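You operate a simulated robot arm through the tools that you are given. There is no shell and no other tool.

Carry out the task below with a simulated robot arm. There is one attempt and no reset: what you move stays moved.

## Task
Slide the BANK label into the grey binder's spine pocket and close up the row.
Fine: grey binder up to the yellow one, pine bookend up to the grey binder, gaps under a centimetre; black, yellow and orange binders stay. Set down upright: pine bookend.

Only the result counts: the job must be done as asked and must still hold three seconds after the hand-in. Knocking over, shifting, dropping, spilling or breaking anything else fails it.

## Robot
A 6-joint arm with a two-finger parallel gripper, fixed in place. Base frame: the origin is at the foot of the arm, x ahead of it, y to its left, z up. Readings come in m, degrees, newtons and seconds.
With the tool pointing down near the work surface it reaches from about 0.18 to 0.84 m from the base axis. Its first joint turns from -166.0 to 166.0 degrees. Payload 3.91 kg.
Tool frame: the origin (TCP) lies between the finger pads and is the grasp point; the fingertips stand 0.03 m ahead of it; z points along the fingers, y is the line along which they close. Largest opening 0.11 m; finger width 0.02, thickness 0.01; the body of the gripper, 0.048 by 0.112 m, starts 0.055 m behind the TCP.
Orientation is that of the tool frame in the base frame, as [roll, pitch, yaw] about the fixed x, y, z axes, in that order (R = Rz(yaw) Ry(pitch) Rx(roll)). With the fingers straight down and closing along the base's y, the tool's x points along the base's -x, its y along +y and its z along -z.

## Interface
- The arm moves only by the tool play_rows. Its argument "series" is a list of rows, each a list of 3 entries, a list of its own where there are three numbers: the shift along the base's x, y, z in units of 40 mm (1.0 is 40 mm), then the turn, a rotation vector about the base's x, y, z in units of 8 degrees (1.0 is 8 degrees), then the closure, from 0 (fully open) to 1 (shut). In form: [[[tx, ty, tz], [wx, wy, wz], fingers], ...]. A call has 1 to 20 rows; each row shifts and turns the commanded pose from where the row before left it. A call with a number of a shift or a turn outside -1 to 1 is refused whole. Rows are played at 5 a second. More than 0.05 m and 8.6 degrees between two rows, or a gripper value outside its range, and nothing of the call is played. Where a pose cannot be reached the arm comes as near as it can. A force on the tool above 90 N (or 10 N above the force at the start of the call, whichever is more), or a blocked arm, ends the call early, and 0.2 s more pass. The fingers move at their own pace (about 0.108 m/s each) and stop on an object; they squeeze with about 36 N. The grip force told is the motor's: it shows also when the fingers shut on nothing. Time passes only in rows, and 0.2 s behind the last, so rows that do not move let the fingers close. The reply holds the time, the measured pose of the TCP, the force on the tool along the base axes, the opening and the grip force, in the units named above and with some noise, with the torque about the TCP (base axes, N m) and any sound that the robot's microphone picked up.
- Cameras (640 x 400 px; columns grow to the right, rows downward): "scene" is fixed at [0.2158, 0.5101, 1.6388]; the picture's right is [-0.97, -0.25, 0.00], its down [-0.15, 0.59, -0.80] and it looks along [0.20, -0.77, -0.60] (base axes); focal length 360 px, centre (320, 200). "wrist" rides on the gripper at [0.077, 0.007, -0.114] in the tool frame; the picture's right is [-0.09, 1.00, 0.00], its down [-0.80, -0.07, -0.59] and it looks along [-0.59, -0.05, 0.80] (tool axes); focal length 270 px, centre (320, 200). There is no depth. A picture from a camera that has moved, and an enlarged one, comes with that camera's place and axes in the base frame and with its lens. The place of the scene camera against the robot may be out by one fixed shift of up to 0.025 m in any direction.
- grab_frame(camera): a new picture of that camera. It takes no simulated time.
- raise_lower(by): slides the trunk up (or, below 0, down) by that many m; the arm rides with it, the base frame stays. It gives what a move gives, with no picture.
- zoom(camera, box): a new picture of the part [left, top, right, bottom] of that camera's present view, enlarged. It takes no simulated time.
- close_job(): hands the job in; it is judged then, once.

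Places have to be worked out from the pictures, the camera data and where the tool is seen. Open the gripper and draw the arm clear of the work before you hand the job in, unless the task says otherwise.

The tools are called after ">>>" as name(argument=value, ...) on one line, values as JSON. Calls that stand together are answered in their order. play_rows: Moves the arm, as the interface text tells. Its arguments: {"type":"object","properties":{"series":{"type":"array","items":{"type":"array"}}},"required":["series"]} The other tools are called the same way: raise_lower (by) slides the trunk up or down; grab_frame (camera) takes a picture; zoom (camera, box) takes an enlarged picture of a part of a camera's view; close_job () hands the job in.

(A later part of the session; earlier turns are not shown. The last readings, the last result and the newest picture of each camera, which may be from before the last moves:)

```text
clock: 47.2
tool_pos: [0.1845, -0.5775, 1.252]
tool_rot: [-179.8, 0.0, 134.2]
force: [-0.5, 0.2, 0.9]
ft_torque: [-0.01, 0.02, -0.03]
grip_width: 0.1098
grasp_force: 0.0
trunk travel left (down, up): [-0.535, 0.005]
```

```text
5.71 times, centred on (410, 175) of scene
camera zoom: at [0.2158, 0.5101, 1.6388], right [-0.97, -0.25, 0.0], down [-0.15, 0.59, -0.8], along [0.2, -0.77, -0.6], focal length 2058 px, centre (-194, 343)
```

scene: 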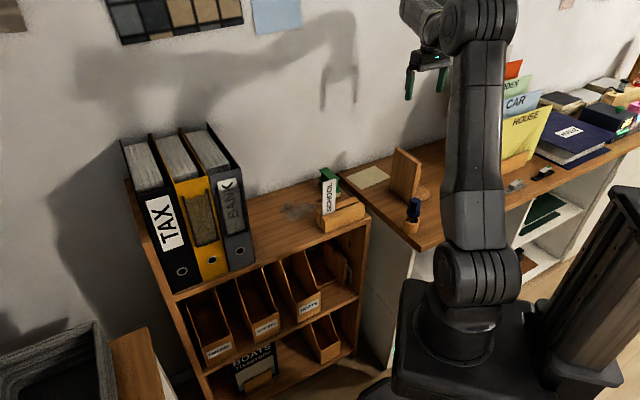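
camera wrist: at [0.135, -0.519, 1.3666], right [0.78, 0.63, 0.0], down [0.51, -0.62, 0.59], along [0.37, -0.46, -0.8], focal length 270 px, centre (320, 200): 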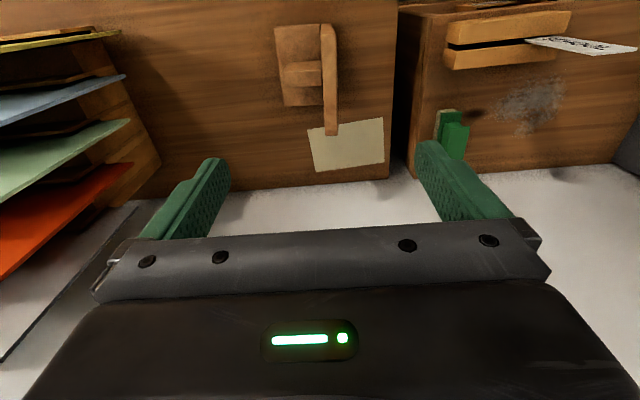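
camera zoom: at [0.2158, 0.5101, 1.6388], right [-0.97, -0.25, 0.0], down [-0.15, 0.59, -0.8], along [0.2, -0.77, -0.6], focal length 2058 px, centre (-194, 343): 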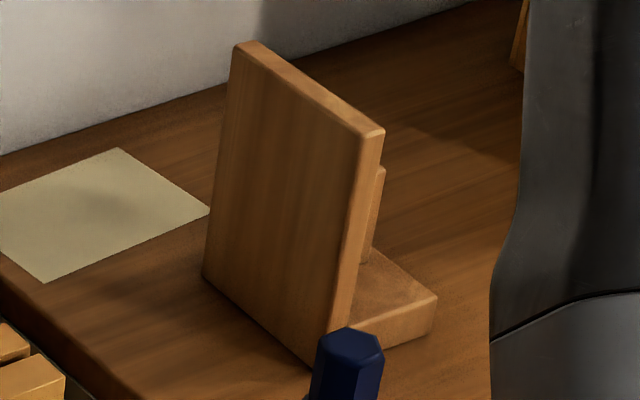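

The brace is a 21 mm slab (n 0.539–0.560, top z≈0.97) behind the plate. Gripping it with the tool tilted as in the push leaves no finger between the plate and the binder. I turn the gripper 88° and tilt 37° above and behind the brace.

>>> play_rows(series=[[[-0.102, -0.119, -0.214], [0, 0, 0.919], 0.2], [[-0.102, -0.119, -0.214], [0, 0, 0.919], 0.45], [[-0.102, -0.119, -0.214], [0, 0, 0.919], 0.45], [[-0.102, -0.119, -0.214], [0, 0, 0.919], 0.45], [[-0.102, -0.119, -0.214], [0, 0, 0.919], 0.45], [[-0.102, -0.119, -0.214], [0, 0, 0.919], 0.45], [[-0.102, -0.119, -0.214], [0, 0, 0.919], 0.45], [[-0.102, -0.119, -0.214], [0, 0, 0.919], 0.45], [[-0.102, -0.119, -0.214], [0, 0, 0.919], 0.45], [[-0.102, -0.119, -0.214], [0, 0, 0.919], 0.45], [[-0.102, -0.119, -0.214], [0, 0, 0.919], 0.45], [[-0.102, -0.119, -0.214], [0, 0, 0.919], 0.45], [[0, 0, 0], [0.52, -0.569, 0], 0.45], [[0, 0, 0], [0.52, -0.569, 0], 0.45], [[0, 0, 0], [0.52, -0.569, 0], 0.45], [[0, 0, 0], [0.52, -0.569, 0], 0.45], [[0, 0, 0], [0.52, -0.569, 0], 0.45], [[0, 0, 0], [0.52, -0.569, 0], 0.45], [[0, 0, 0], [0, 0, 0], 0.45], [[0, 0, 0], [0, 0, 0], 0.45]])

>>> grab_frame(camera="wrist")

>>> grab_frame(camera="scene")

```text
clock: 51.4
tool_pos: [0.1347, -0.6369, 1.1458]
tool_rot: [-179.8, 37.0, -137.5]
force: [-0.1, -0.7, -0.3]
ft_torque: [-0.02, -0.03, -0.03]
grip_width: 0.0607
grasp_force: 0.1
trunk travel left (down, up): [-0.535, 0.005]
```

```text
taken
camera wrist: at [0.0336, -0.7205, 1.191], right [-0.62, 0.78, 0.05], down [0.25, 0.14, 0.96], along [0.74, 0.61, -0.29], focal length 270 px, centre (320, 200)
```

wrist: 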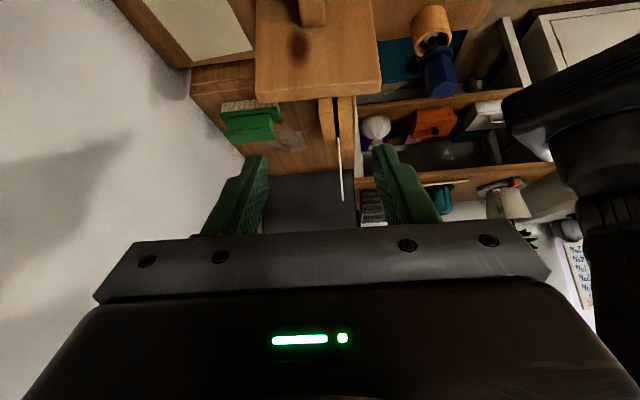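

```text
taken
```

scene: 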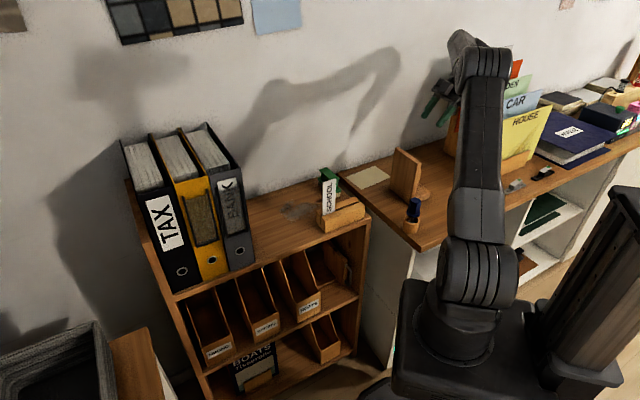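

The view shows the brace centre at n≈0.555 and its top at z≈0.945. To stay clear of the folder rack behind the wrist, I shift over the brace first and descend vertically, stopping at z≈1.0 to check.

>>> play_rows(series=[[[0.4275, 0.355, 0], [0, 0, 0], 0.45], [[0.4275, 0.355, 0], [0, 0, 0], 0.45], [[0, 0, -0.6], [0, 0, 0], 0.45], [[0, 0, -0.6], [0, 0, 0], 0.45], [[0, 0, -0.6], [0, 0, 0], 0.45], [[0, 0, -0.6], [0, 0, 0], 0.45], [[0, 0, -0.6], [0, 0, 0], 0.45], [[0, 0, -0.6], [0, 0, 0], 0.45], [[0, 0, 0], [0, 0, 0], 0.45], [[0, 0, 0], [0, 0, 0], 0.45]])

>>> grab_frame(camera="wrist")

>>> zoom(camera="scene", box=[360, 30, 540, 240])

```text
clock: 53.6
tool_pos: [0.1714, -0.6087, 1.0021]
tool_rot: [-179.9, 37.1, -137.5]
force: [0.1, 0.5, 0.5]
ft_torque: [0.03, -0.06, -0.02]
grip_width: 0.0605
grasp_force: 0.0
trunk travel left (down, up): [-0.535, 0.005]
```

```text
taken
camera wrist: at [0.0689, -0.6934, 1.0481], right [-0.62, 0.78, 0.05], down [0.25, 0.14, 0.96], along [0.74, 0.61, -0.29], focal length 270 px, centre (320, 200)
```

wrist: 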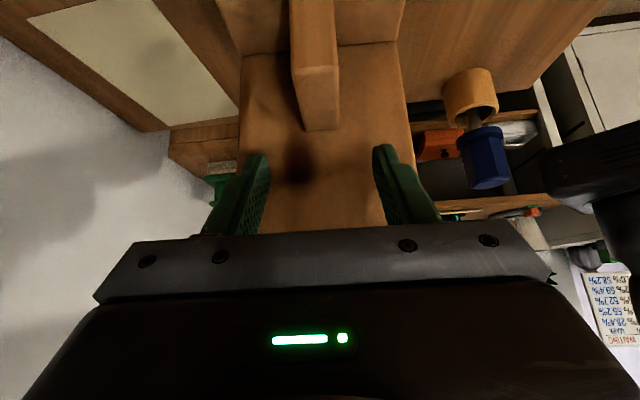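

```text
1.90 times, centred on (450, 135) of scene
camera zoom: at [0.2158, 0.5101, 1.6388], right [-0.97, -0.25, 0.0], down [-0.15, 0.59, -0.8], along [0.2, -0.77, -0.6], focal length 686 px, centre (72, 324)
```

zoom: 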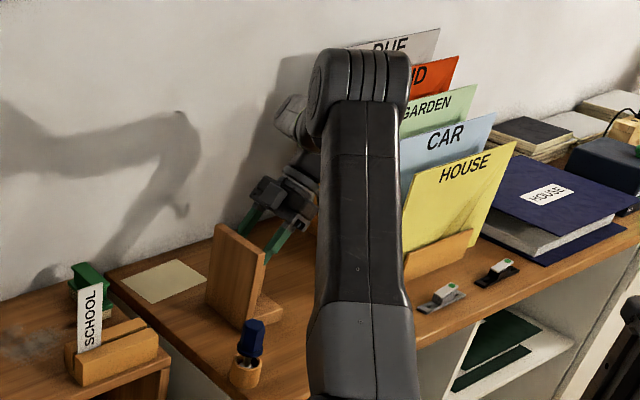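

Centred: the brace is midway between the fingers and everything is clear. I descend the last 78 mm slowly with the fingers straddling the brace.

>>> play_rows(series=[[[0, 0, -0.39], [0, 0, 0], 0.45], [[0, 0, -0.39], [0, 0, 0], 0.45], [[0, 0, -0.39], [0, 0, 0], 0.45], [[0, 0, -0.39], [0, 0, 0], 0.45], [[0, 0, -0.39], [0, 0, 0], 0.45], [[0, 0, 0], [0, 0, 0], 0.45], [[0, 0, 0], [0, 0, 0], 0.45]])

>>> grab_frame(camera="wrist")

>>> zoom(camera="scene", box=[370, 100, 470, 230])

```text
clock: 55.2
tool_pos: [0.1688, -0.6111, 0.9217]
tool_rot: [-179.8, 37.0, -137.4]
force: [-0.2, -0.3, 0.3]
ft_torque: [0.0, -0.01, -0.01]
grip_width: 0.0603
grasp_force: 0.0
trunk travel left (down, up): [-0.535, 0.005]
```

```text
taken
camera wrist: at [0.0676, -0.6953, 0.9669], right [-0.62, 0.78, 0.05], down [0.25, 0.14, 0.96], along [0.74, 0.61, -0.29], focal length 270 px, centre (320, 200)
```

wrist: 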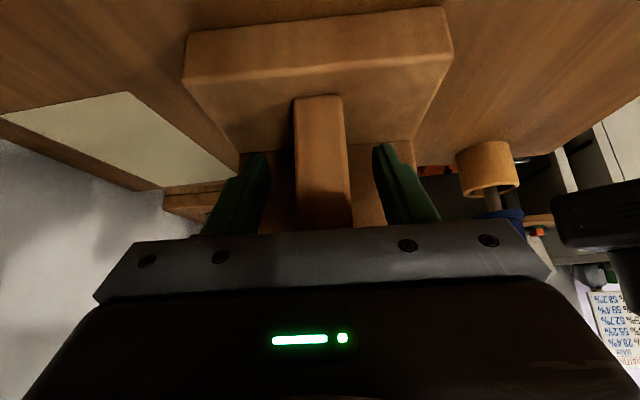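

```text
3.08 times, centred on (420, 165) of scene
camera zoom: at [0.2158, 0.5101, 1.6388], right [-0.97, -0.25, 0.0], down [-0.15, 0.59, -0.8], along [0.2, -0.77, -0.6], focal length 1108 px, centre (12, 308)
```

zoom: 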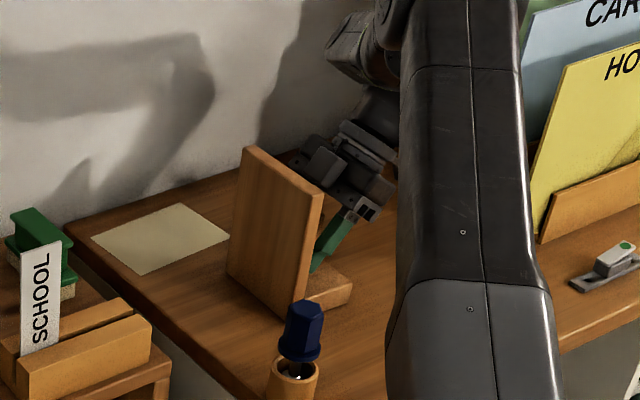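

Brace centred between the fingers, with the tips just above the foot. I close on the brace.

>>> play_rows(series=[[[0, 0, 0], [0, 0, 0], 0.7], [[0, 0, 0], [0, 0, 0], 1.0], [[0, 0, 0], [0, 0, 0], 1.0], [[0, 0, 0], [0, 0, 0], 1.0], [[0, 0, 0], [0, 0, 0], 1.0]])

>>> grab_frame(camera="wrist")

>>> zoom(camera="scene", box=[370, 100, 470, 230])

```text
clock: 56.4
tool_pos: [0.1695, -0.6117, 0.9212]
tool_rot: [-179.8, 36.9, -137.5]
force: [-1.7, 2.6, 0.2]
ft_torque: [0.45, 0.32, 0.12]
grip_width: 0.0241
grasp_force: 35.1
trunk travel left (down, up): [-0.535, 0.005]
```

```text
taken
camera wrist: at [0.0675, -0.6951, 0.967], right [-0.62, 0.78, 0.05], down [0.25, 0.14, 0.96], along [0.74, 0.61, -0.29], focal length 270 px, centre (320, 200)
```

wrist: 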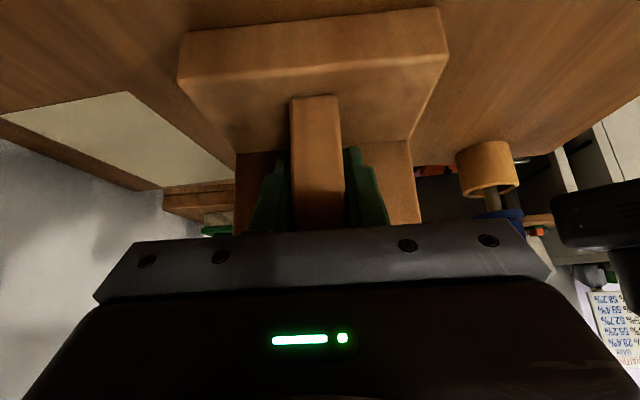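

```text
3.08 times, centred on (420, 165) of scene
camera zoom: at [0.2158, 0.5101, 1.6388], right [-0.97, -0.25, 0.0], down [-0.15, 0.59, -0.8], along [0.2, -0.77, -0.6], focal length 1108 px, centre (12, 308)
```

zoom: 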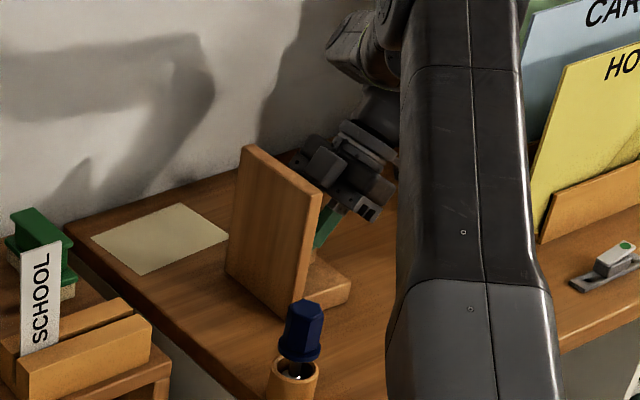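

The brace is gripped at 24 mm width. I lift a little and check that the bookend hangs upright.

>>> play_rows(series=[[[0, 0, 0.2], [0, 0, 0], 1.0], [[0, 0, 0.4], [0, 0, 0], 1.0], [[0, 0, 0.5], [0, 0, 0], 1.0], [[0, 0, 0.5], [0, 0, 0], 1.0], [[0, 0, 0], [0, 0, 0], 1.0], [[0, 0, 0], [0, 0, 0], 1.0]])

>>> grab_frame(camera="wrist")

>>> zoom(camera="scene", box=[370, 80, 470, 210])

```text
clock: 57.8
tool_pos: [0.1697, -0.608, 0.9836]
tool_rot: [-179.9, 37.0, -137.7]
force: [0.1, -0.6, -6.0]
ft_torque: [-0.09, 0.1, 0.02]
grip_width: 0.0236
grasp_force: 36.0
trunk travel left (down, up): [-0.535, 0.005]
```

```text
taken
camera wrist: at [0.0667, -0.691, 1.0303], right [-0.62, 0.78, 0.05], down [0.25, 0.14, 0.96], along [0.74, 0.61, -0.29], focal length 270 px, centre (320, 200)
```

wrist: 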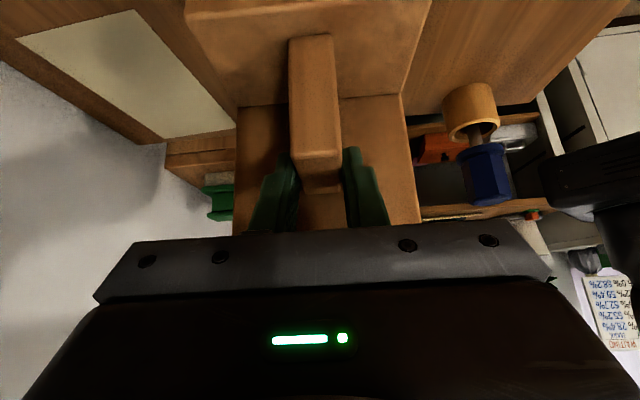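

```text
3.08 times, centred on (420, 145) of scene
camera zoom: at [0.2158, 0.5101, 1.6388], right [-0.97, -0.25, 0.0], down [-0.15, 0.59, -0.8], along [0.2, -0.77, -0.6], focal length 1108 px, centre (12, 369)
```

zoom: 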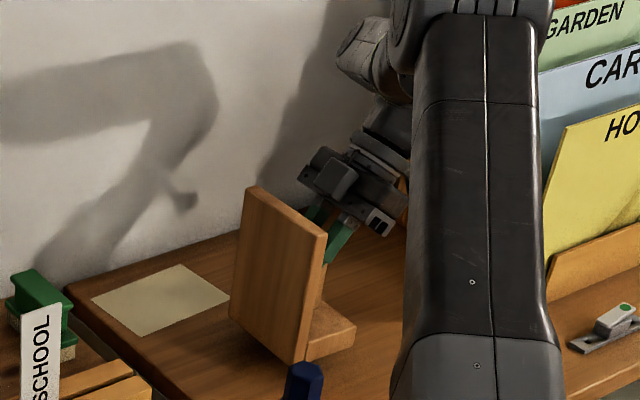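

The hand rose about 62 mm but the bookend seems to have risen only about half as much, so it may have slid in the grip. I hold still and look closely.

>>> zoom(camera="wrist", box=[170, 0, 450, 240])

>>> zoom(camera="scene", box=[385, 130, 435, 210])

>>> play_rows(series=[[[0, 0, 0], [0, 0, 0], 1.0], [[0, 0, 0], [0, 0, 0], 1.0]])

>>> zoom(camera="scene", box=[385, 130, 435, 210])

```text
1.67 times, centred on (310, 120) of wrist
camera zoom: at [0.0667, -0.691, 1.0303], right [-0.62, 0.78, 0.05], down [0.25, 0.14, 0.96], along [0.74, 0.61, -0.29], focal length 450 px, centre (337, 333)
```

zoom: 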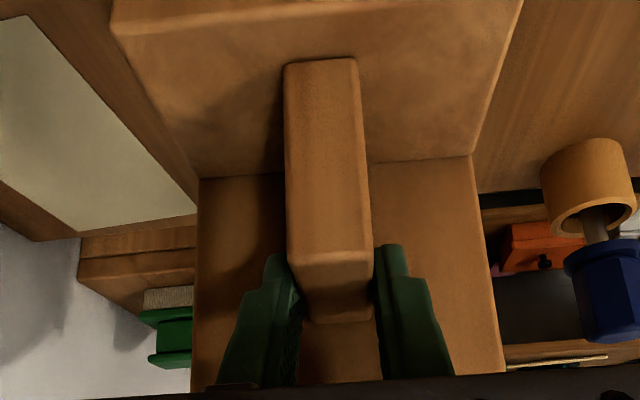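

```text
5.00 times, centred on (410, 170) of scene
camera zoom: at [0.2158, 0.5101, 1.6388], right [-0.97, -0.25, 0.0], down [-0.15, 0.59, -0.8], along [0.2, -0.77, -0.6], focal length 1800 px, centre (-130, 350)
```

zoom: 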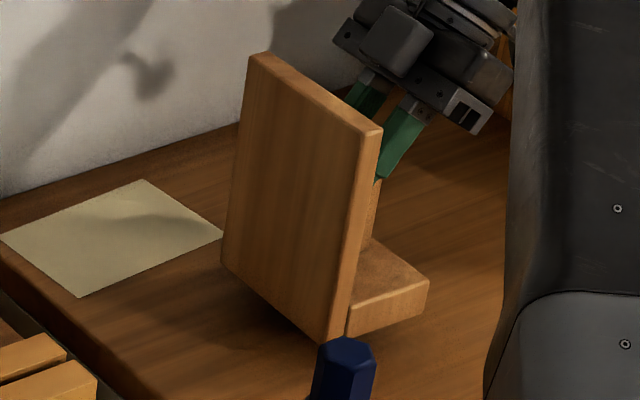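

```text
clock: 58.4
tool_pos: [0.1695, -0.6076, 0.9845]
tool_rot: [-179.8, 37.0, -137.6]
force: [-0.4, 0.4, -5.5]
ft_torque: [-0.11, 0.12, -0.02]
grip_width: 0.0237
grasp_force: 35.9
trunk travel left (down, up): [-0.535, 0.005]
```

```text
5.00 times, centred on (410, 170) of scene
camera zoom: at [0.2158, 0.5101, 1.6388], right [-0.97, -0.25, 0.0], down [-0.15, 0.59, -0.8], along [0.2, -0.77, -0.6], focal length 1800 px, centre (-130, 350)
```

zoom: 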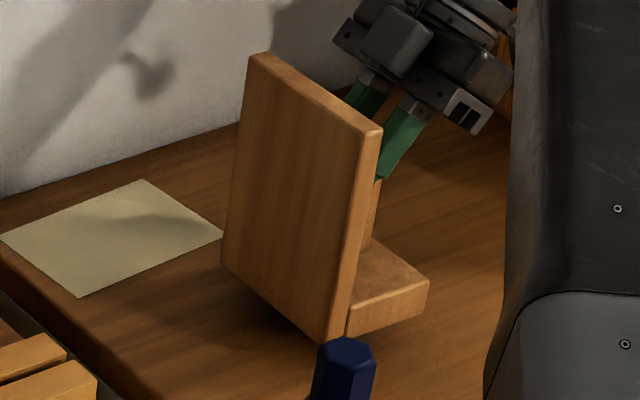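

The bookend hangs upright and steady but slid about 35 mm in the fingers, so the grip is only 1 cm at the tips. I set it back down gently and will re-grip deeper.

>>> play_rows(series=[[[0, 0, -0.08], [0, 0, 0], 1.0], [[0, 0, -0.12], [0, 0, 0], 1.0], [[0, 0, -0.12], [0, 0, 0], 1.0], [[0, 0, -0.12], [0, 0, 0], 1.0], [[0, 0, -0.12], [0, 0, 0], 1.0], [[0, 0, -0.06], [0, 0, 0], 1.0], [[0, 0, 0], [0, 0, 0], 1.0]])

>>> zoom(camera="scene", box=[385, 130, 435, 210])

>>> zoom(camera="wrist", box=[170, 0, 450, 240])

```text
clock: 60.0
tool_pos: [0.1705, -0.6077, 0.9633]
tool_rot: [-179.8, 37.0, -137.6]
force: [-0.3, 0.1, -6.3]
ft_torque: [-0.07, 0.12, 0.01]
grip_width: 0.0238
grasp_force: 35.7
trunk travel left (down, up): [-0.535, 0.005]
```

```text
5.00 times, centred on (410, 170) of scene
camera zoom: at [0.2158, 0.5101, 1.6388], right [-0.97, -0.25, 0.0], down [-0.15, 0.59, -0.8], along [0.2, -0.77, -0.6], focal length 1800 px, centre (-130, 350)
```

zoom: 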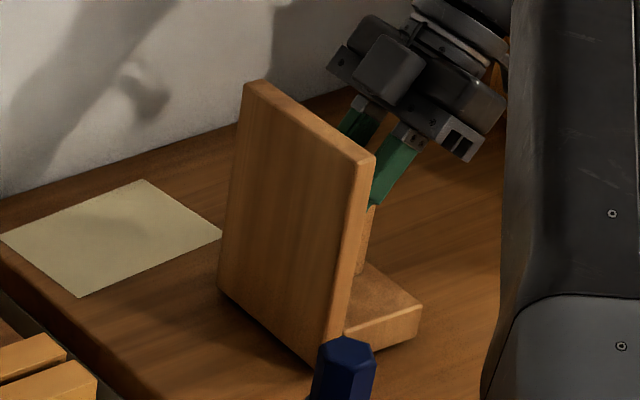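

```text
1.67 times, centred on (310, 120) of wrist
camera zoom: at [0.0675, -0.6918, 1.0088], right [-0.62, 0.78, 0.05], down [0.25, 0.14, 0.96], along [0.74, 0.61, -0.29], focal length 450 px, centre (337, 333)
```

zoom: 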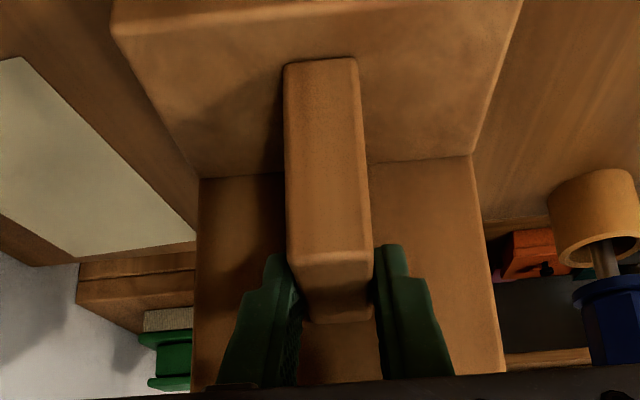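

The grip holds without further slip on the way down and it is still hanging. I lower the last few millimetres until the table takes the weight.

>>> play_rows(series=[[[0, 0, -0.08], [0, 0, 0], 1.0], [[0, 0, -0.08], [0, 0, 0], 1.0], [[0, 0, 0], [0, 0, 0], 1.0]])

>>> zoom(camera="wrist", box=[170, 0, 450, 240])

```text
clock: 60.8
tool_pos: [0.1696, -0.6069, 0.9573]
tool_rot: [-179.7, 37.0, -137.4]
force: [3.5, -2.1, 10.7]
ft_torque: [0.73, -0.34, -0.15]
grip_width: 0.0237
grasp_force: 36.2
trunk travel left (down, up): [-0.535, 0.005]
```

```text
1.67 times, centred on (310, 120) of wrist
camera zoom: at [0.068, -0.6917, 1.0035], right [-0.62, 0.78, 0.05], down [0.25, 0.14, 0.96], along [0.74, 0.6, -0.29], focal length 450 px, centre (337, 333)
```

zoom: 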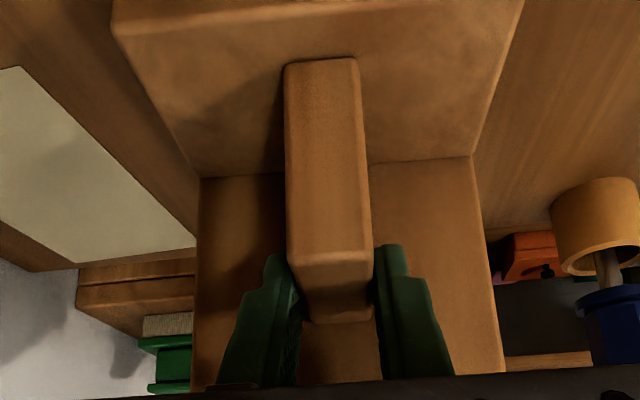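

The table now carries the bookend, and the grip held even against 16 N. I open, move about 18 mm deeper and 9 mm closer to its centre of mass, and check the centring before closing again.

>>> play_rows(series=[[[0, 0, 0.03], [0, 0, 0], 0.9], [[0, 0, 0], [0, 0, 0], 0.55], [[0, 0, 0], [0, 0, 0], 0.55], [[0.08, 0.078, -0.22], [0, 0, 0], 0.55], [[0.08, 0.078, -0.26], [0, 0, 0], 0.55], [[0, 0, 0], [0, 0, 0], 0.55], [[0, 0, 0], [0, 0, 0], 0.55]])

>>> zoom(camera="wrist", box=[170, 0, 450, 240])

>>> zoom(camera="scene", box=[385, 130, 435, 210])

```text
clock: 62.4
tool_pos: [0.1759, -0.602, 0.9374]
tool_rot: [-179.9, 37.0, -137.5]
force: [0.3, 0.7, 0.1]
ft_torque: [-0.01, 0.0, 0.01]
grip_width: 0.0495
grasp_force: 0.1
trunk travel left (down, up): [-0.535, 0.005]
```

```text
1.67 times, centred on (310, 120) of wrist
camera zoom: at [0.0726, -0.6861, 0.984], right [-0.62, 0.78, 0.05], down [0.25, 0.14, 0.96], along [0.74, 0.61, -0.29], focal length 450 px, centre (337, 333)
```

zoom: 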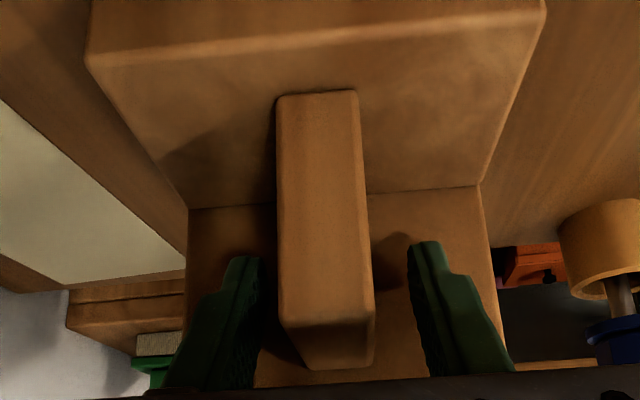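

```text
5.00 times, centred on (410, 170) of scene
camera zoom: at [0.2158, 0.5101, 1.6388], right [-0.97, -0.25, 0.0], down [-0.15, 0.59, -0.8], along [0.2, -0.77, -0.6], focal length 1800 px, centre (-130, 350)
```

zoom: 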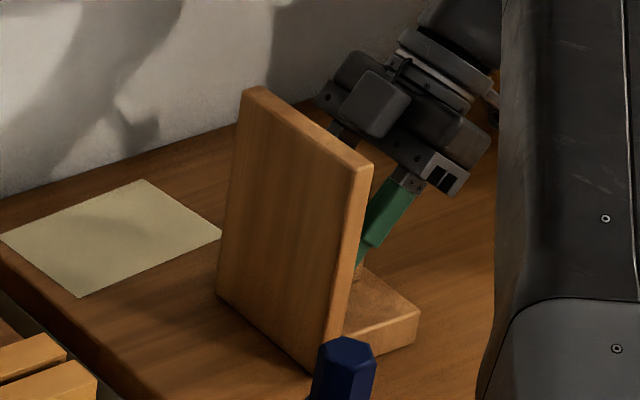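

The brace is about 4 mm off-centre between the fingers, so I shift towards the wall by that much and close.

>>> play_rows(series=[[[0.07, -0.072, 0], [0, 0, 0], 0.55], [[0, 0, 0], [0, 0, 0], 0.6], [[0, 0, 0], [0, 0, 0], 0.7], [[0, 0, 0], [0, 0, 0], 0.8], [[0, 0, 0], [0, 0, 0], 1.0], [[0, 0, 0], [0, 0, 0], 1.0], [[0, 0, 0], [0, 0, 0], 1.0], [[0, 0, 0], [0, 0, 0], 1.0]])

>>> zoom(camera="wrist", box=[170, 0, 450, 240])

```text
clock: 64.2
tool_pos: [0.1782, -0.6035, 0.9382]
tool_rot: [-179.8, 37.0, -137.7]
force: [-1.3, 1.0, -0.6]
ft_torque: [0.35, 0.24, 0.05]
grip_width: 0.0239
grasp_force: 36.0
trunk travel left (down, up): [-0.535, 0.005]
```

```text
1.67 times, centred on (310, 120) of wrist
camera zoom: at [0.0758, -0.6887, 0.9837], right [-0.62, 0.78, 0.05], down [0.25, 0.14, 0.96], along [0.74, 0.61, -0.29], focal length 450 px, centre (337, 333)
```

zoom: 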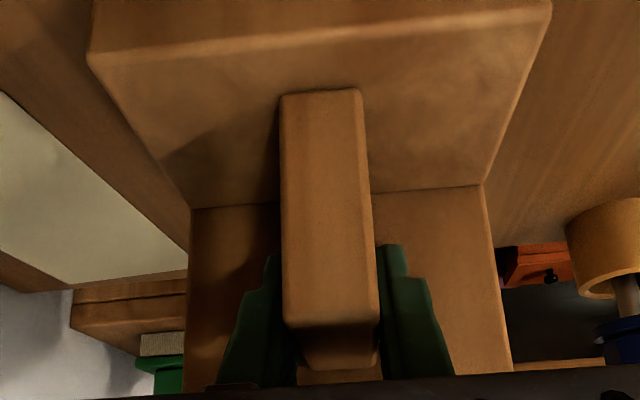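

It is gripped again at 24 mm and deeper. I lift very slowly, about 14 mm, and compare how the bookend sits in the fingers.

>>> play_rows(series=[[[0, 0, 0.03], [0, 0, 0], 1.0], [[0, 0, 0.05], [0, 0, 0], 1.0], [[0, 0, 0.06], [0, 0, 0], 1.0], [[0, 0, 0.07], [0, 0, 0], 1.0], [[0, 0, 0.07], [0, 0, 0], 1.0], [[0, 0, 0.07], [0, 0, 0], 1.0], [[0, 0, 0], [0, 0, 0], 1.0]])

>>> zoom(camera="wrist", box=[170, 0, 450, 240])

>>> zoom(camera="scene", box=[385, 130, 435, 210])

```text
clock: 65.8
tool_pos: [0.1794, -0.6059, 0.9511]
tool_rot: [-179.7, 37.0, -137.7]
force: [0.1, -0.5, -5.7]
ft_torque: [-0.06, 0.09, 0.04]
grip_width: 0.0238
grasp_force: 35.9
trunk travel left (down, up): [-0.535, 0.005]
```

```text
1.67 times, centred on (310, 120) of wrist
camera zoom: at [0.0767, -0.6897, 0.9966], right [-0.62, 0.78, 0.05], down [0.25, 0.14, 0.96], along [0.74, 0.61, -0.29], focal length 450 px, centre (337, 333)
```

zoom: 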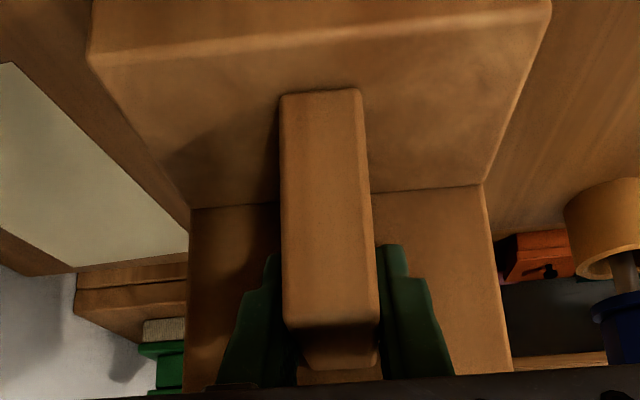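

```text
5.00 times, centred on (410, 170) of scene
camera zoom: at [0.2158, 0.5101, 1.6388], right [-0.97, -0.25, 0.0], down [-0.15, 0.59, -0.8], along [0.2, -0.77, -0.6], focal length 1800 px, centre (-130, 350)
```

zoom: 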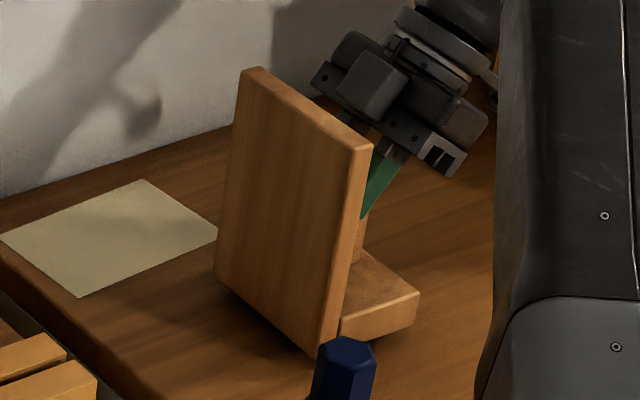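

No slip this time: the fit in the fingers is unchanged and the tool carries 5.7 N. I continue raising slowly at 8 mm per row.

>>> play_rows(series=[[[0, 0, 0.08], [0, 0, 0], 1.0], [[0, 0, 0.1], [0, 0, 0], 1.0], [[0, 0, 0.12], [0, 0, 0], 1.0], [[0, 0, 0.15], [0, 0, 0], 1.0], [[0, 0, 0.18], [0, 0, 0], 1.0], [[0, 0, 0.2], [0, 0, 0], 1.0], [[0, 0, 0.2], [0, 0, 0], 1.0], [[0, 0, 0.2], [0, 0, 0], 1.0], [[0, 0, 0.2], [0, 0, 0], 1.0], [[0, 0, 0.2], [0, 0, 0], 1.0], [[0, 0, 0.2], [0, 0, 0], 1.0], [[0, 0, 0.15], [0, 0, 0], 1.0], [[0, 0, 0.1], [0, 0, 0], 1.0], [[0, 0, 0], [0, 0, 0], 1.0]])

>>> zoom(camera="wrist", box=[170, 0, 450, 240])

>>> zoom(camera="scene", box=[350, 80, 470, 220])

```text
clock: 68.8
tool_pos: [0.1792, -0.6063, 1.0358]
tool_rot: [-179.9, 37.0, -137.5]
force: [0.8, -0.8, -5.3]
ft_torque: [-0.09, 0.06, 0.04]
grip_width: 0.0238
grasp_force: 35.4
trunk travel left (down, up): [-0.535, 0.005]
```

```text
1.67 times, centred on (310, 120) of wrist
camera zoom: at [0.0773, -0.6897, 1.0813], right [-0.62, 0.78, 0.05], down [0.25, 0.14, 0.96], along [0.74, 0.61, -0.29], focal length 450 px, centre (337, 333)
```

zoom: 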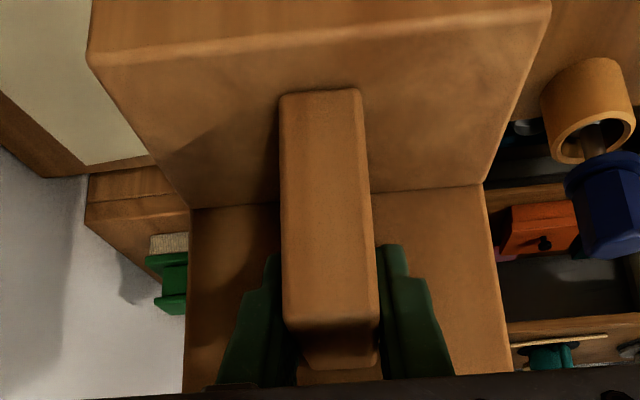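

```text
2.86 times, centred on (410, 150) of scene
camera zoom: at [0.2158, 0.5101, 1.6388], right [-0.97, -0.25, 0.0], down [-0.15, 0.59, -0.8], along [0.2, -0.77, -0.6], focal length 1029 px, centre (63, 343)
```

zoom: 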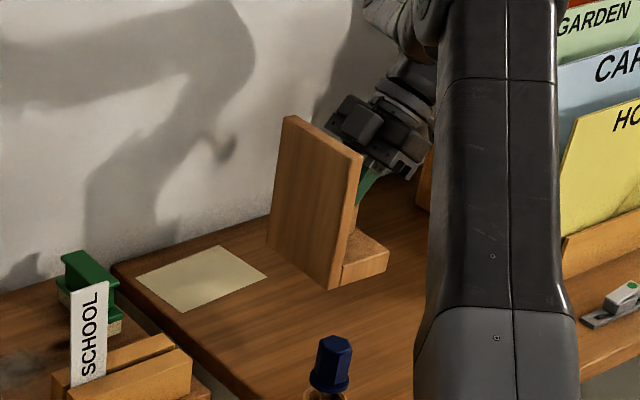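

The grip is stable. I keep raising slowly until the bookend's bottom is well above the SCHOOL label.

>>> play_rows(series=[[[0, 0, 0.08], [0, 0, 0], 1.0], [[0, 0, 0.12], [0, 0, 0], 1.0], [[0, 0, 0.16], [0, 0, 0], 1.0], [[0, 0, 0.2], [0, 0, 0], 1.0], [[0, 0, 0.22], [0, 0, 0], 1.0], [[0, 0, 0.22], [0, 0, 0], 1.0], [[0, 0, 0.22], [0, 0, 0], 1.0], [[0, 0, 0.22], [0, 0, 0], 1.0], [[0, 0, 0.22], [0, 0, 0], 1.0], [[0, 0, 0.22], [0, 0, 0], 1.0], [[0, 0, 0.22], [0, 0, 0], 1.0], [[0, 0, 0.22], [0, 0, 0], 1.0], [[0, 0, 0.18], [0, 0, 0], 1.0], [[0, 0, 0.12], [0, 0, 0], 1.0], [[0, 0, 0.08], [0, 0, 0], 1.0], [[0, 0, 0], [0, 0, 0], 1.0]])

>>> grab_frame(camera="wrist")

>>> grab_frame(camera="scene")

```text
clock: 72.2
tool_pos: [0.1794, -0.6066, 1.1416]
tool_rot: [-179.8, 37.0, -137.5]
force: [0.0, -0.5, -5.7]
ft_torque: [-0.07, 0.06, 0.03]
grip_width: 0.0239
grasp_force: 36.3
trunk travel left (down, up): [-0.535, 0.005]
```

```text
taken
camera wrist: at [0.0766, -0.6895, 1.1879], right [-0.62, 0.78, 0.05], down [0.25, 0.14, 0.96], along [0.74, 0.61, -0.29], focal length 270 px, centre (320, 200)
```

wrist: 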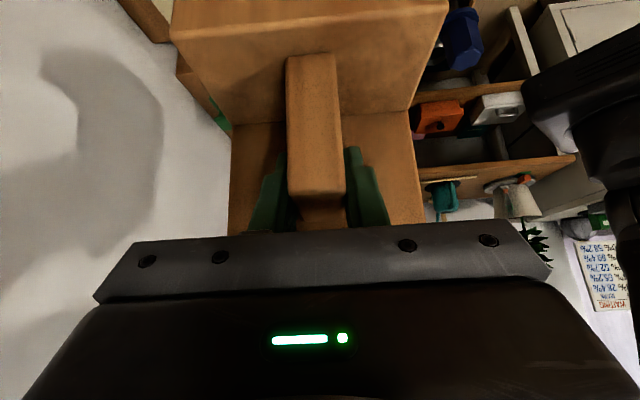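

```text
taken
```

scene: 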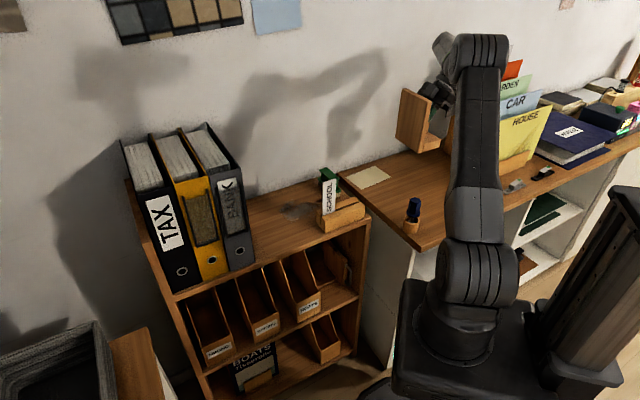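

The bookend's bottom is now at about z=1.06, upright. I carry it along the row towards the grey binder at a gentle 0.1 m/s, stopping partway to check.

>>> play_rows(series=[[[0.119, 0.092, 0], [0, 0, 0], 1.0], [[0.198, 0.153, 0], [0, 0, 0], 1.0], [[0.277, 0.214, 0], [0, 0, 0], 1.0], [[0.356, 0.275, 0], [0, 0, 0], 1.0], [[0.396, 0.305, 0], [0, 0, 0], 1.0], [[0.396, 0.305, 0], [0, 0, 0], 1.0], [[0.396, 0.305, 0], [0, 0, 0], 1.0], [[0.396, 0.305, 0], [0, 0, 0], 1.0], [[0.396, 0.305, 0], [0, 0, 0], 1.0], [[0.396, 0.305, 0], [0, 0, 0], 1.0], [[0.396, 0.305, 0], [0, 0, 0], 1.0], [[0.396, 0.305, 0], [0, 0, 0], 1.0], [[0.396, 0.305, 0], [0, 0, 0], 1.0], [[0.396, 0.305, 0], [0, 0, 0], 1.0], [[0.396, 0.305, 0], [0, 0, 0], 1.0], [[0.396, 0.305, 0], [0, 0, 0], 1.0], [[0.396, 0.305, 0], [0, 0, 0], 1.0], [[0.277, 0.214, 0], [0, 0, 0], 1.0], [[0.119, 0.092, 0], [0, 0, 0], 1.0], [[0, 0, 0], [0, 0, 0], 1.0]])

>>> grab_frame(camera="wrist")

>>> grab_frame(camera="scene")

```text
clock: 76.4
tool_pos: [0.4396, -0.4052, 1.1455]
tool_rot: [-179.9, 37.0, -137.6]
force: [0.3, -0.2, -5.8]
ft_torque: [-0.08, 0.11, -0.02]
grip_width: 0.0239
grasp_force: 35.6
trunk travel left (down, up): [-0.535, 0.005]
```

```text
taken
camera wrist: at [0.3365, -0.4897, 1.1902], right [-0.62, 0.78, 0.05], down [0.26, 0.14, 0.96], along [0.74, 0.6, -0.29], focal length 270 px, centre (320, 200)
```

wrist: 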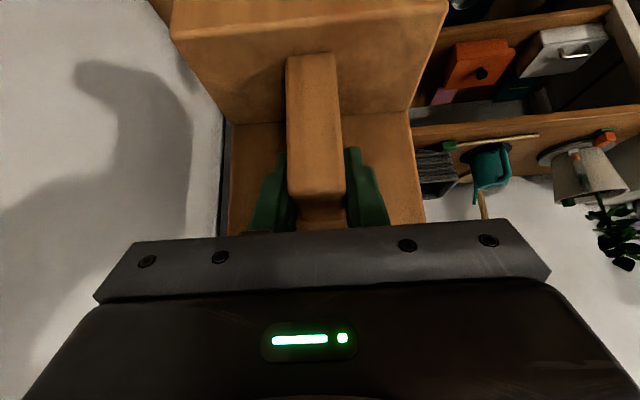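

```text
taken
```

scene: 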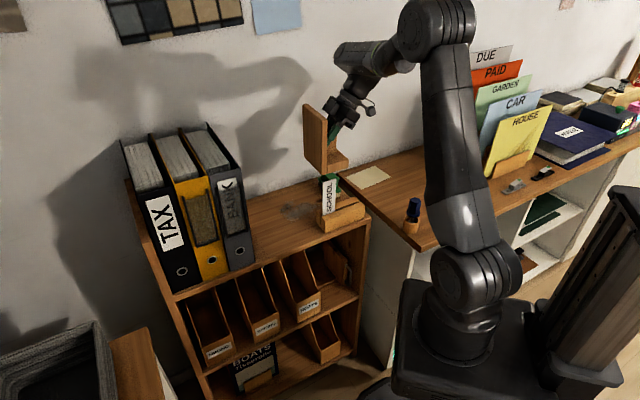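

Stable, with clearance over the SCHOOL label. I carry on to the spot about 3 cm short of the grey binder.

>>> play_rows(series=[[[0.119, 0.092, 0], [0, 0, 0], 1.0], [[0.198, 0.153, 0], [0, 0, 0], 1.0], [[0.277, 0.214, 0], [0, 0, 0], 1.0], [[0.356, 0.275, 0], [0, 0, 0], 1.0], [[0.396, 0.305, 0], [0, 0, 0], 1.0], [[0.396, 0.305, 0], [0, 0, 0], 1.0], [[0.396, 0.305, 0], [0, 0, 0], 1.0], [[0.396, 0.305, 0], [0, 0, 0], 1.0], [[0.396, 0.305, 0], [0, 0, 0], 1.0], [[0.396, 0.305, 0], [0, 0, 0], 1.0], [[0.317, 0.244, 0], [0, 0, 0], 1.0], [[0.237, 0.183, 0], [0, 0, 0], 1.0], [[0.158, 0.122, 0], [0, 0, 0], 1.0], [[0.055, 0.043, 0], [0, 0, 0], 1.0], [[0, 0, 0], [0, 0, 0], 1.0], [[0, 0, 0], [0, 0, 0], 1.0]])

>>> grab_frame(camera="wrist")

>>> zoom(camera="scene", box=[180, 60, 400, 280])

```text
clock: 79.8
tool_pos: [0.602, -0.2787, 1.141]
tool_rot: [-179.9, 36.9, -137.6]
force: [0.8, 0.0, -5.3]
ft_torque: [-0.05, 0.1, 0.02]
grip_width: 0.0239
grasp_force: 36.3
trunk travel left (down, up): [-0.535, 0.005]
```

```text
taken
camera wrist: at [0.4997, -0.3622, 1.1874], right [-0.62, 0.78, 0.05], down [0.26, 0.14, 0.96], along [0.74, 0.61, -0.29], focal length 270 px, centre (320, 200)
```

wrist: 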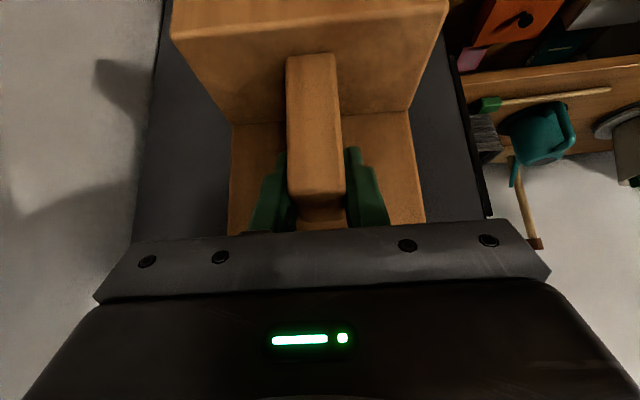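

```text
1.82 times, centred on (290, 170) of scene
camera zoom: at [0.2158, 0.5101, 1.6388], right [-0.97, -0.25, 0.0], down [-0.15, 0.59, -0.8], along [0.2, -0.77, -0.6], focal length 655 px, centre (374, 254)
```

zoom: 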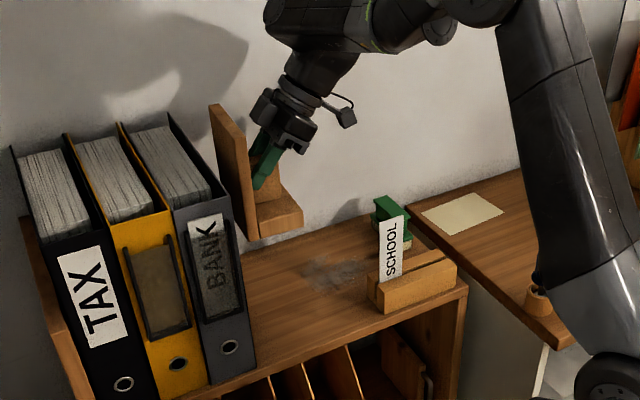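

The bookend hovers beside the grey binder with about 3 cm to spare. I lower it slowly, stopping roughly 2 cm above the shelf.

>>> play_rows(series=[[[0, 0, -0.1], [0, 0, 0.03], 1.0], [[0, 0, -0.16], [0, 0, 0.03], 1.0], [[0, 0, -0.2], [0, 0, 0.03], 1.0], [[0, 0, -0.25], [0, 0, 0], 1.0], [[0, 0, -0.25], [0, 0, 0], 1.0], [[0, 0, -0.25], [0, 0, 0], 1.0], [[0, 0, -0.25], [0, 0, 0], 1.0], [[0, 0, -0.25], [0, 0, 0], 1.0], [[0, 0, -0.25], [0, 0, 0], 1.0], [[0, 0, -0.25], [0, 0, 0], 1.0], [[0, 0, -0.25], [0, 0, 0], 1.0], [[0, 0, -0.25], [0, 0, 0], 1.0], [[0, 0, -0.25], [0, 0, 0], 1.0], [[0, 0, -0.25], [0, 0, 0], 1.0], [[0, 0, -0.25], [0, 0, 0], 1.0], [[0, 0, -0.25], [0, 0, 0], 1.0], [[0, 0, -0.25], [0, 0, 0], 1.0], [[0, 0, -0.2], [0, 0, 0], 1.0], [[0, 0, -0.1], [0, 0, 0], 1.0], [[0, 0, 0], [0, 0, 0], 1.0]])

>>> grab_frame(camera="wrist")

>>> zoom(camera="scene", box=[180, 90, 340, 280])

```text
clock: 84.0
tool_pos: [0.6023, -0.2796, 0.9724]
tool_rot: [-179.7, 37.0, -137.0]
force: [1.3, 0.3, -5.2]
ft_torque: [-0.05, 0.08, 0.01]
grip_width: 0.0239
grasp_force: 36.2
trunk travel left (down, up): [-0.535, 0.005]
```

```text
taken
camera wrist: at [0.5008, -0.3642, 1.0188], right [-0.63, 0.78, 0.05], down [0.25, 0.14, 0.96], along [0.74, 0.61, -0.29], focal length 270 px, centre (320, 200)
```

wrist: 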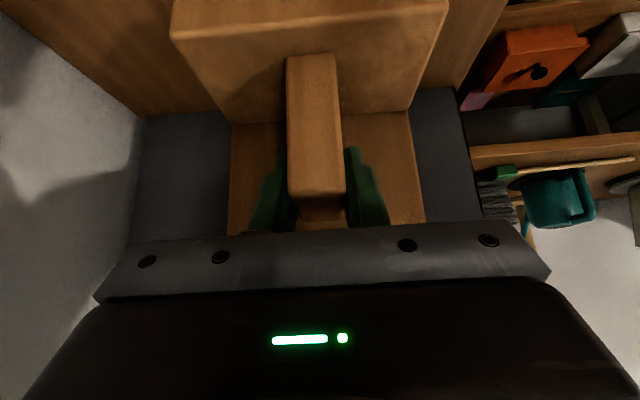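

```text
2.11 times, centred on (260, 185) of scene
camera zoom: at [0.2158, 0.5101, 1.6388], right [-0.97, -0.25, 0.0], down [-0.15, 0.59, -0.8], along [0.2, -0.77, -0.6], focal length 758 px, centre (446, 232)
```

zoom: 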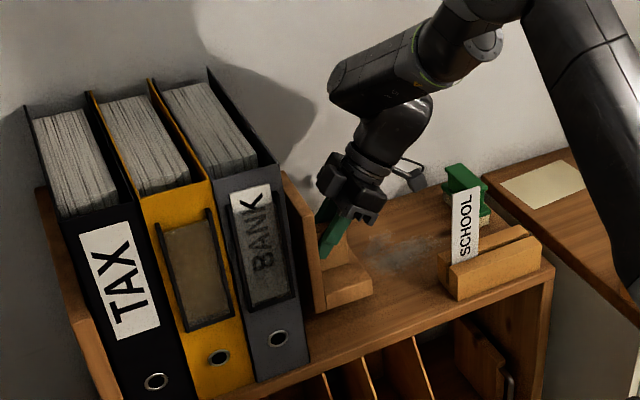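

Upright and clear. I lower another 22 mm, then bring it 20 mm closer to the grey binder and look at the gap.

>>> play_rows(series=[[[0, 0, -0.1], [0, 0, 0], 1.0], [[0, 0, -0.15], [0, 0, 0], 1.0], [[0, 0, -0.15], [0, 0, 0], 1.0], [[0, 0, -0.1], [0, 0, 0], 1.0], [[0, 0, -0.05], [0, 0, 0], 1.0], [[0.06, 0.058, 0], [0, 0, 0], 1.0], [[0.09, 0.087, 0], [0, 0, 0], 1.0], [[0.09, 0.087, 0], [0, 0, 0], 1.0], [[0.08, 0.078, 0], [0, 0, 0], 1.0], [[0.04, 0.039, 0], [0, 0, 0], 1.0], [[0, 0, 0], [0, 0, 0], 1.0], [[0, 0, 0], [0, 0, 0], 1.0]])

>>> zoom(camera="scene", box=[220, 140, 300, 260])

>>> grab_frame(camera="wrist")

```text
clock: 86.6
tool_pos: [0.6178, -0.2645, 0.9492]
tool_rot: [-179.9, 36.9, -136.8]
force: [1.0, -0.1, -5.3]
ft_torque: [-0.07, 0.06, -0.03]
grip_width: 0.0241
grasp_force: 35.7
trunk travel left (down, up): [-0.535, 0.005]
```

```text
3.33 times, centred on (260, 200) of scene
camera zoom: at [0.2158, 0.5101, 1.6388], right [-0.97, -0.25, 0.0], down [-0.15, 0.59, -0.8], along [0.2, -0.77, -0.6], focal length 1200 px, centre (520, 200)
```

zoom: 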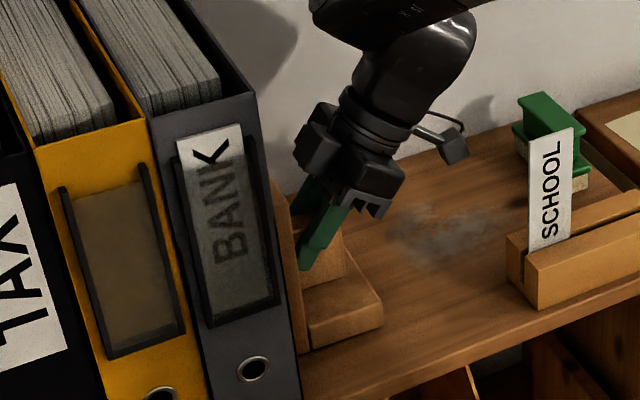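

```text
taken
camera wrist: at [0.5165, -0.3495, 0.9959], right [-0.63, 0.78, 0.05], down [0.25, 0.14, 0.96], along [0.73, 0.61, -0.29], focal length 270 px, centre (320, 200)
```

wrist: 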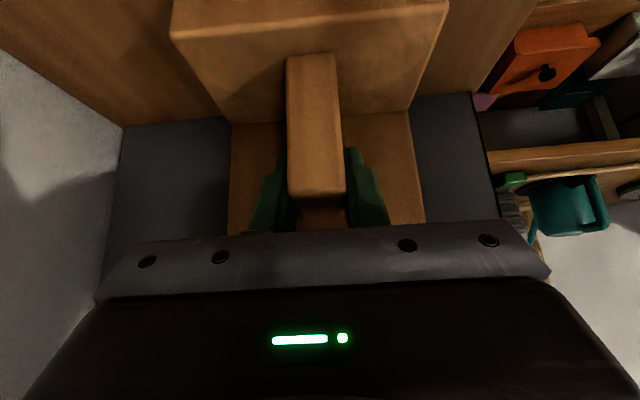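

About 9 mm of gap should remain. From here I go by touch: 5 mm closer, then smaller steps while watching the force along the row.

>>> play_rows(series=[[[0.045, 0.0435, 0], [0, 0, 0], 1.0], [[0.045, 0.0435, 0], [0, 0, 0], 1.0], [[0, 0, 0], [0, 0, 0], 1.0]])

>>> play_rows(series=[[[0.036, 0.035, 0], [0, 0, 0], 1.0], [[0, 0, 0], [0, 0, 0], 1.0]])

>>> zoom(camera="wrist", box=[100, 60, 260, 180])

>>> zoom(camera="scene", box=[235, 190, 285, 260])

```text
clock: 87.4
tool_pos: [0.6204, -0.2609, 0.9497]
tool_rot: [-179.9, 37.1, -136.7]
force: [0.5, 0.0, -5.2]
ft_torque: [-0.05, 0.08, 0.01]
grip_width: 0.0241
grasp_force: 36.0
trunk travel left (down, up): [-0.535, 0.005]
```

```text
clock: 88.0
tool_pos: [0.6209, -0.2595, 0.95]
tool_rot: [-179.9, 37.1, -136.7]
force: [0.8, 0.4, -6.4]
ft_torque: [-0.07, 0.08, -0.03]
grip_width: 0.0239
grasp_force: 36.0
trunk travel left (down, up): [-0.535, 0.005]
```

```text
3.33 times, centred on (180, 120) of wrist
camera zoom: at [0.5204, -0.3447, 0.9955], right [-0.63, 0.78, 0.05], down [0.25, 0.14, 0.96], along [0.73, 0.61, -0.29], focal length 901 px, centre (787, 467)
```

zoom: 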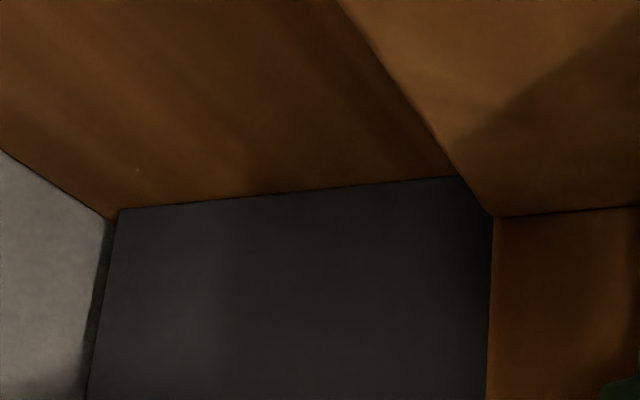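

```text
5.71 times, centred on (260, 225) of scene
camera zoom: at [0.2158, 0.5101, 1.6388], right [-0.97, -0.25, 0.0], down [-0.15, 0.59, -0.8], along [0.2, -0.77, -0.6], focal length 2058 px, centre (663, 57)
```

zoom: 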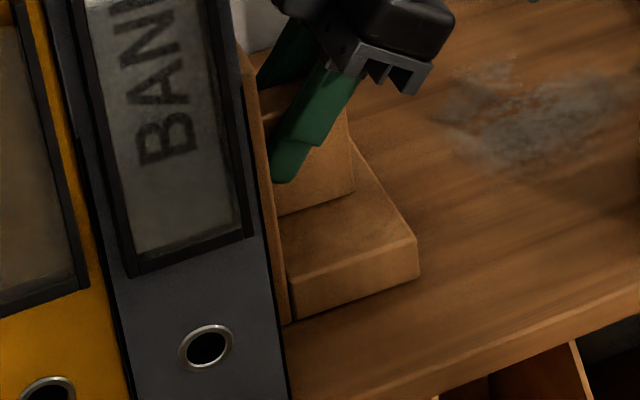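

No contact yet, with an estimated 2–4 mm left. I now set it down: lower in 2 mm steps until the shelf takes the weight.

>>> play_rows(series=[[[0, 0, -0.05], [0, 0, 0], 1.0], [[0, 0, -0.05], [0, 0, 0], 1.0], [[0, 0, -0.05], [0, 0, 0], 1.0], [[0, 0, 0], [0, 0, 0], 1.0]])

>>> play_rows(series=[[[0, 0, -0.05], [0, 0, 0], 1.0], [[0, 0, 0], [0, 0, 0], 1.0]])

```text
clock: 89.0
tool_pos: [0.6208, -0.2608, 0.9471]
tool_rot: [-179.5, 37.1, -136.6]
force: [3.0, -4.6, 27.1]
ft_torque: [0.45, 0.97, 0.56]
grip_width: 0.0241
grasp_force: 36.0
trunk travel left (down, up): [-0.535, 0.005]
```

```text
clock: 89.6
tool_pos: [0.6209, -0.2592, 0.9428]
tool_rot: [-179.6, 37.2, -136.8]
force: [6.8, -6.2, 28.9]
ft_torque: [0.76, 0.6, 0.03]
grip_width: 0.0239
grasp_force: 35.8
trunk travel left (down, up): [-0.535, 0.005]
```

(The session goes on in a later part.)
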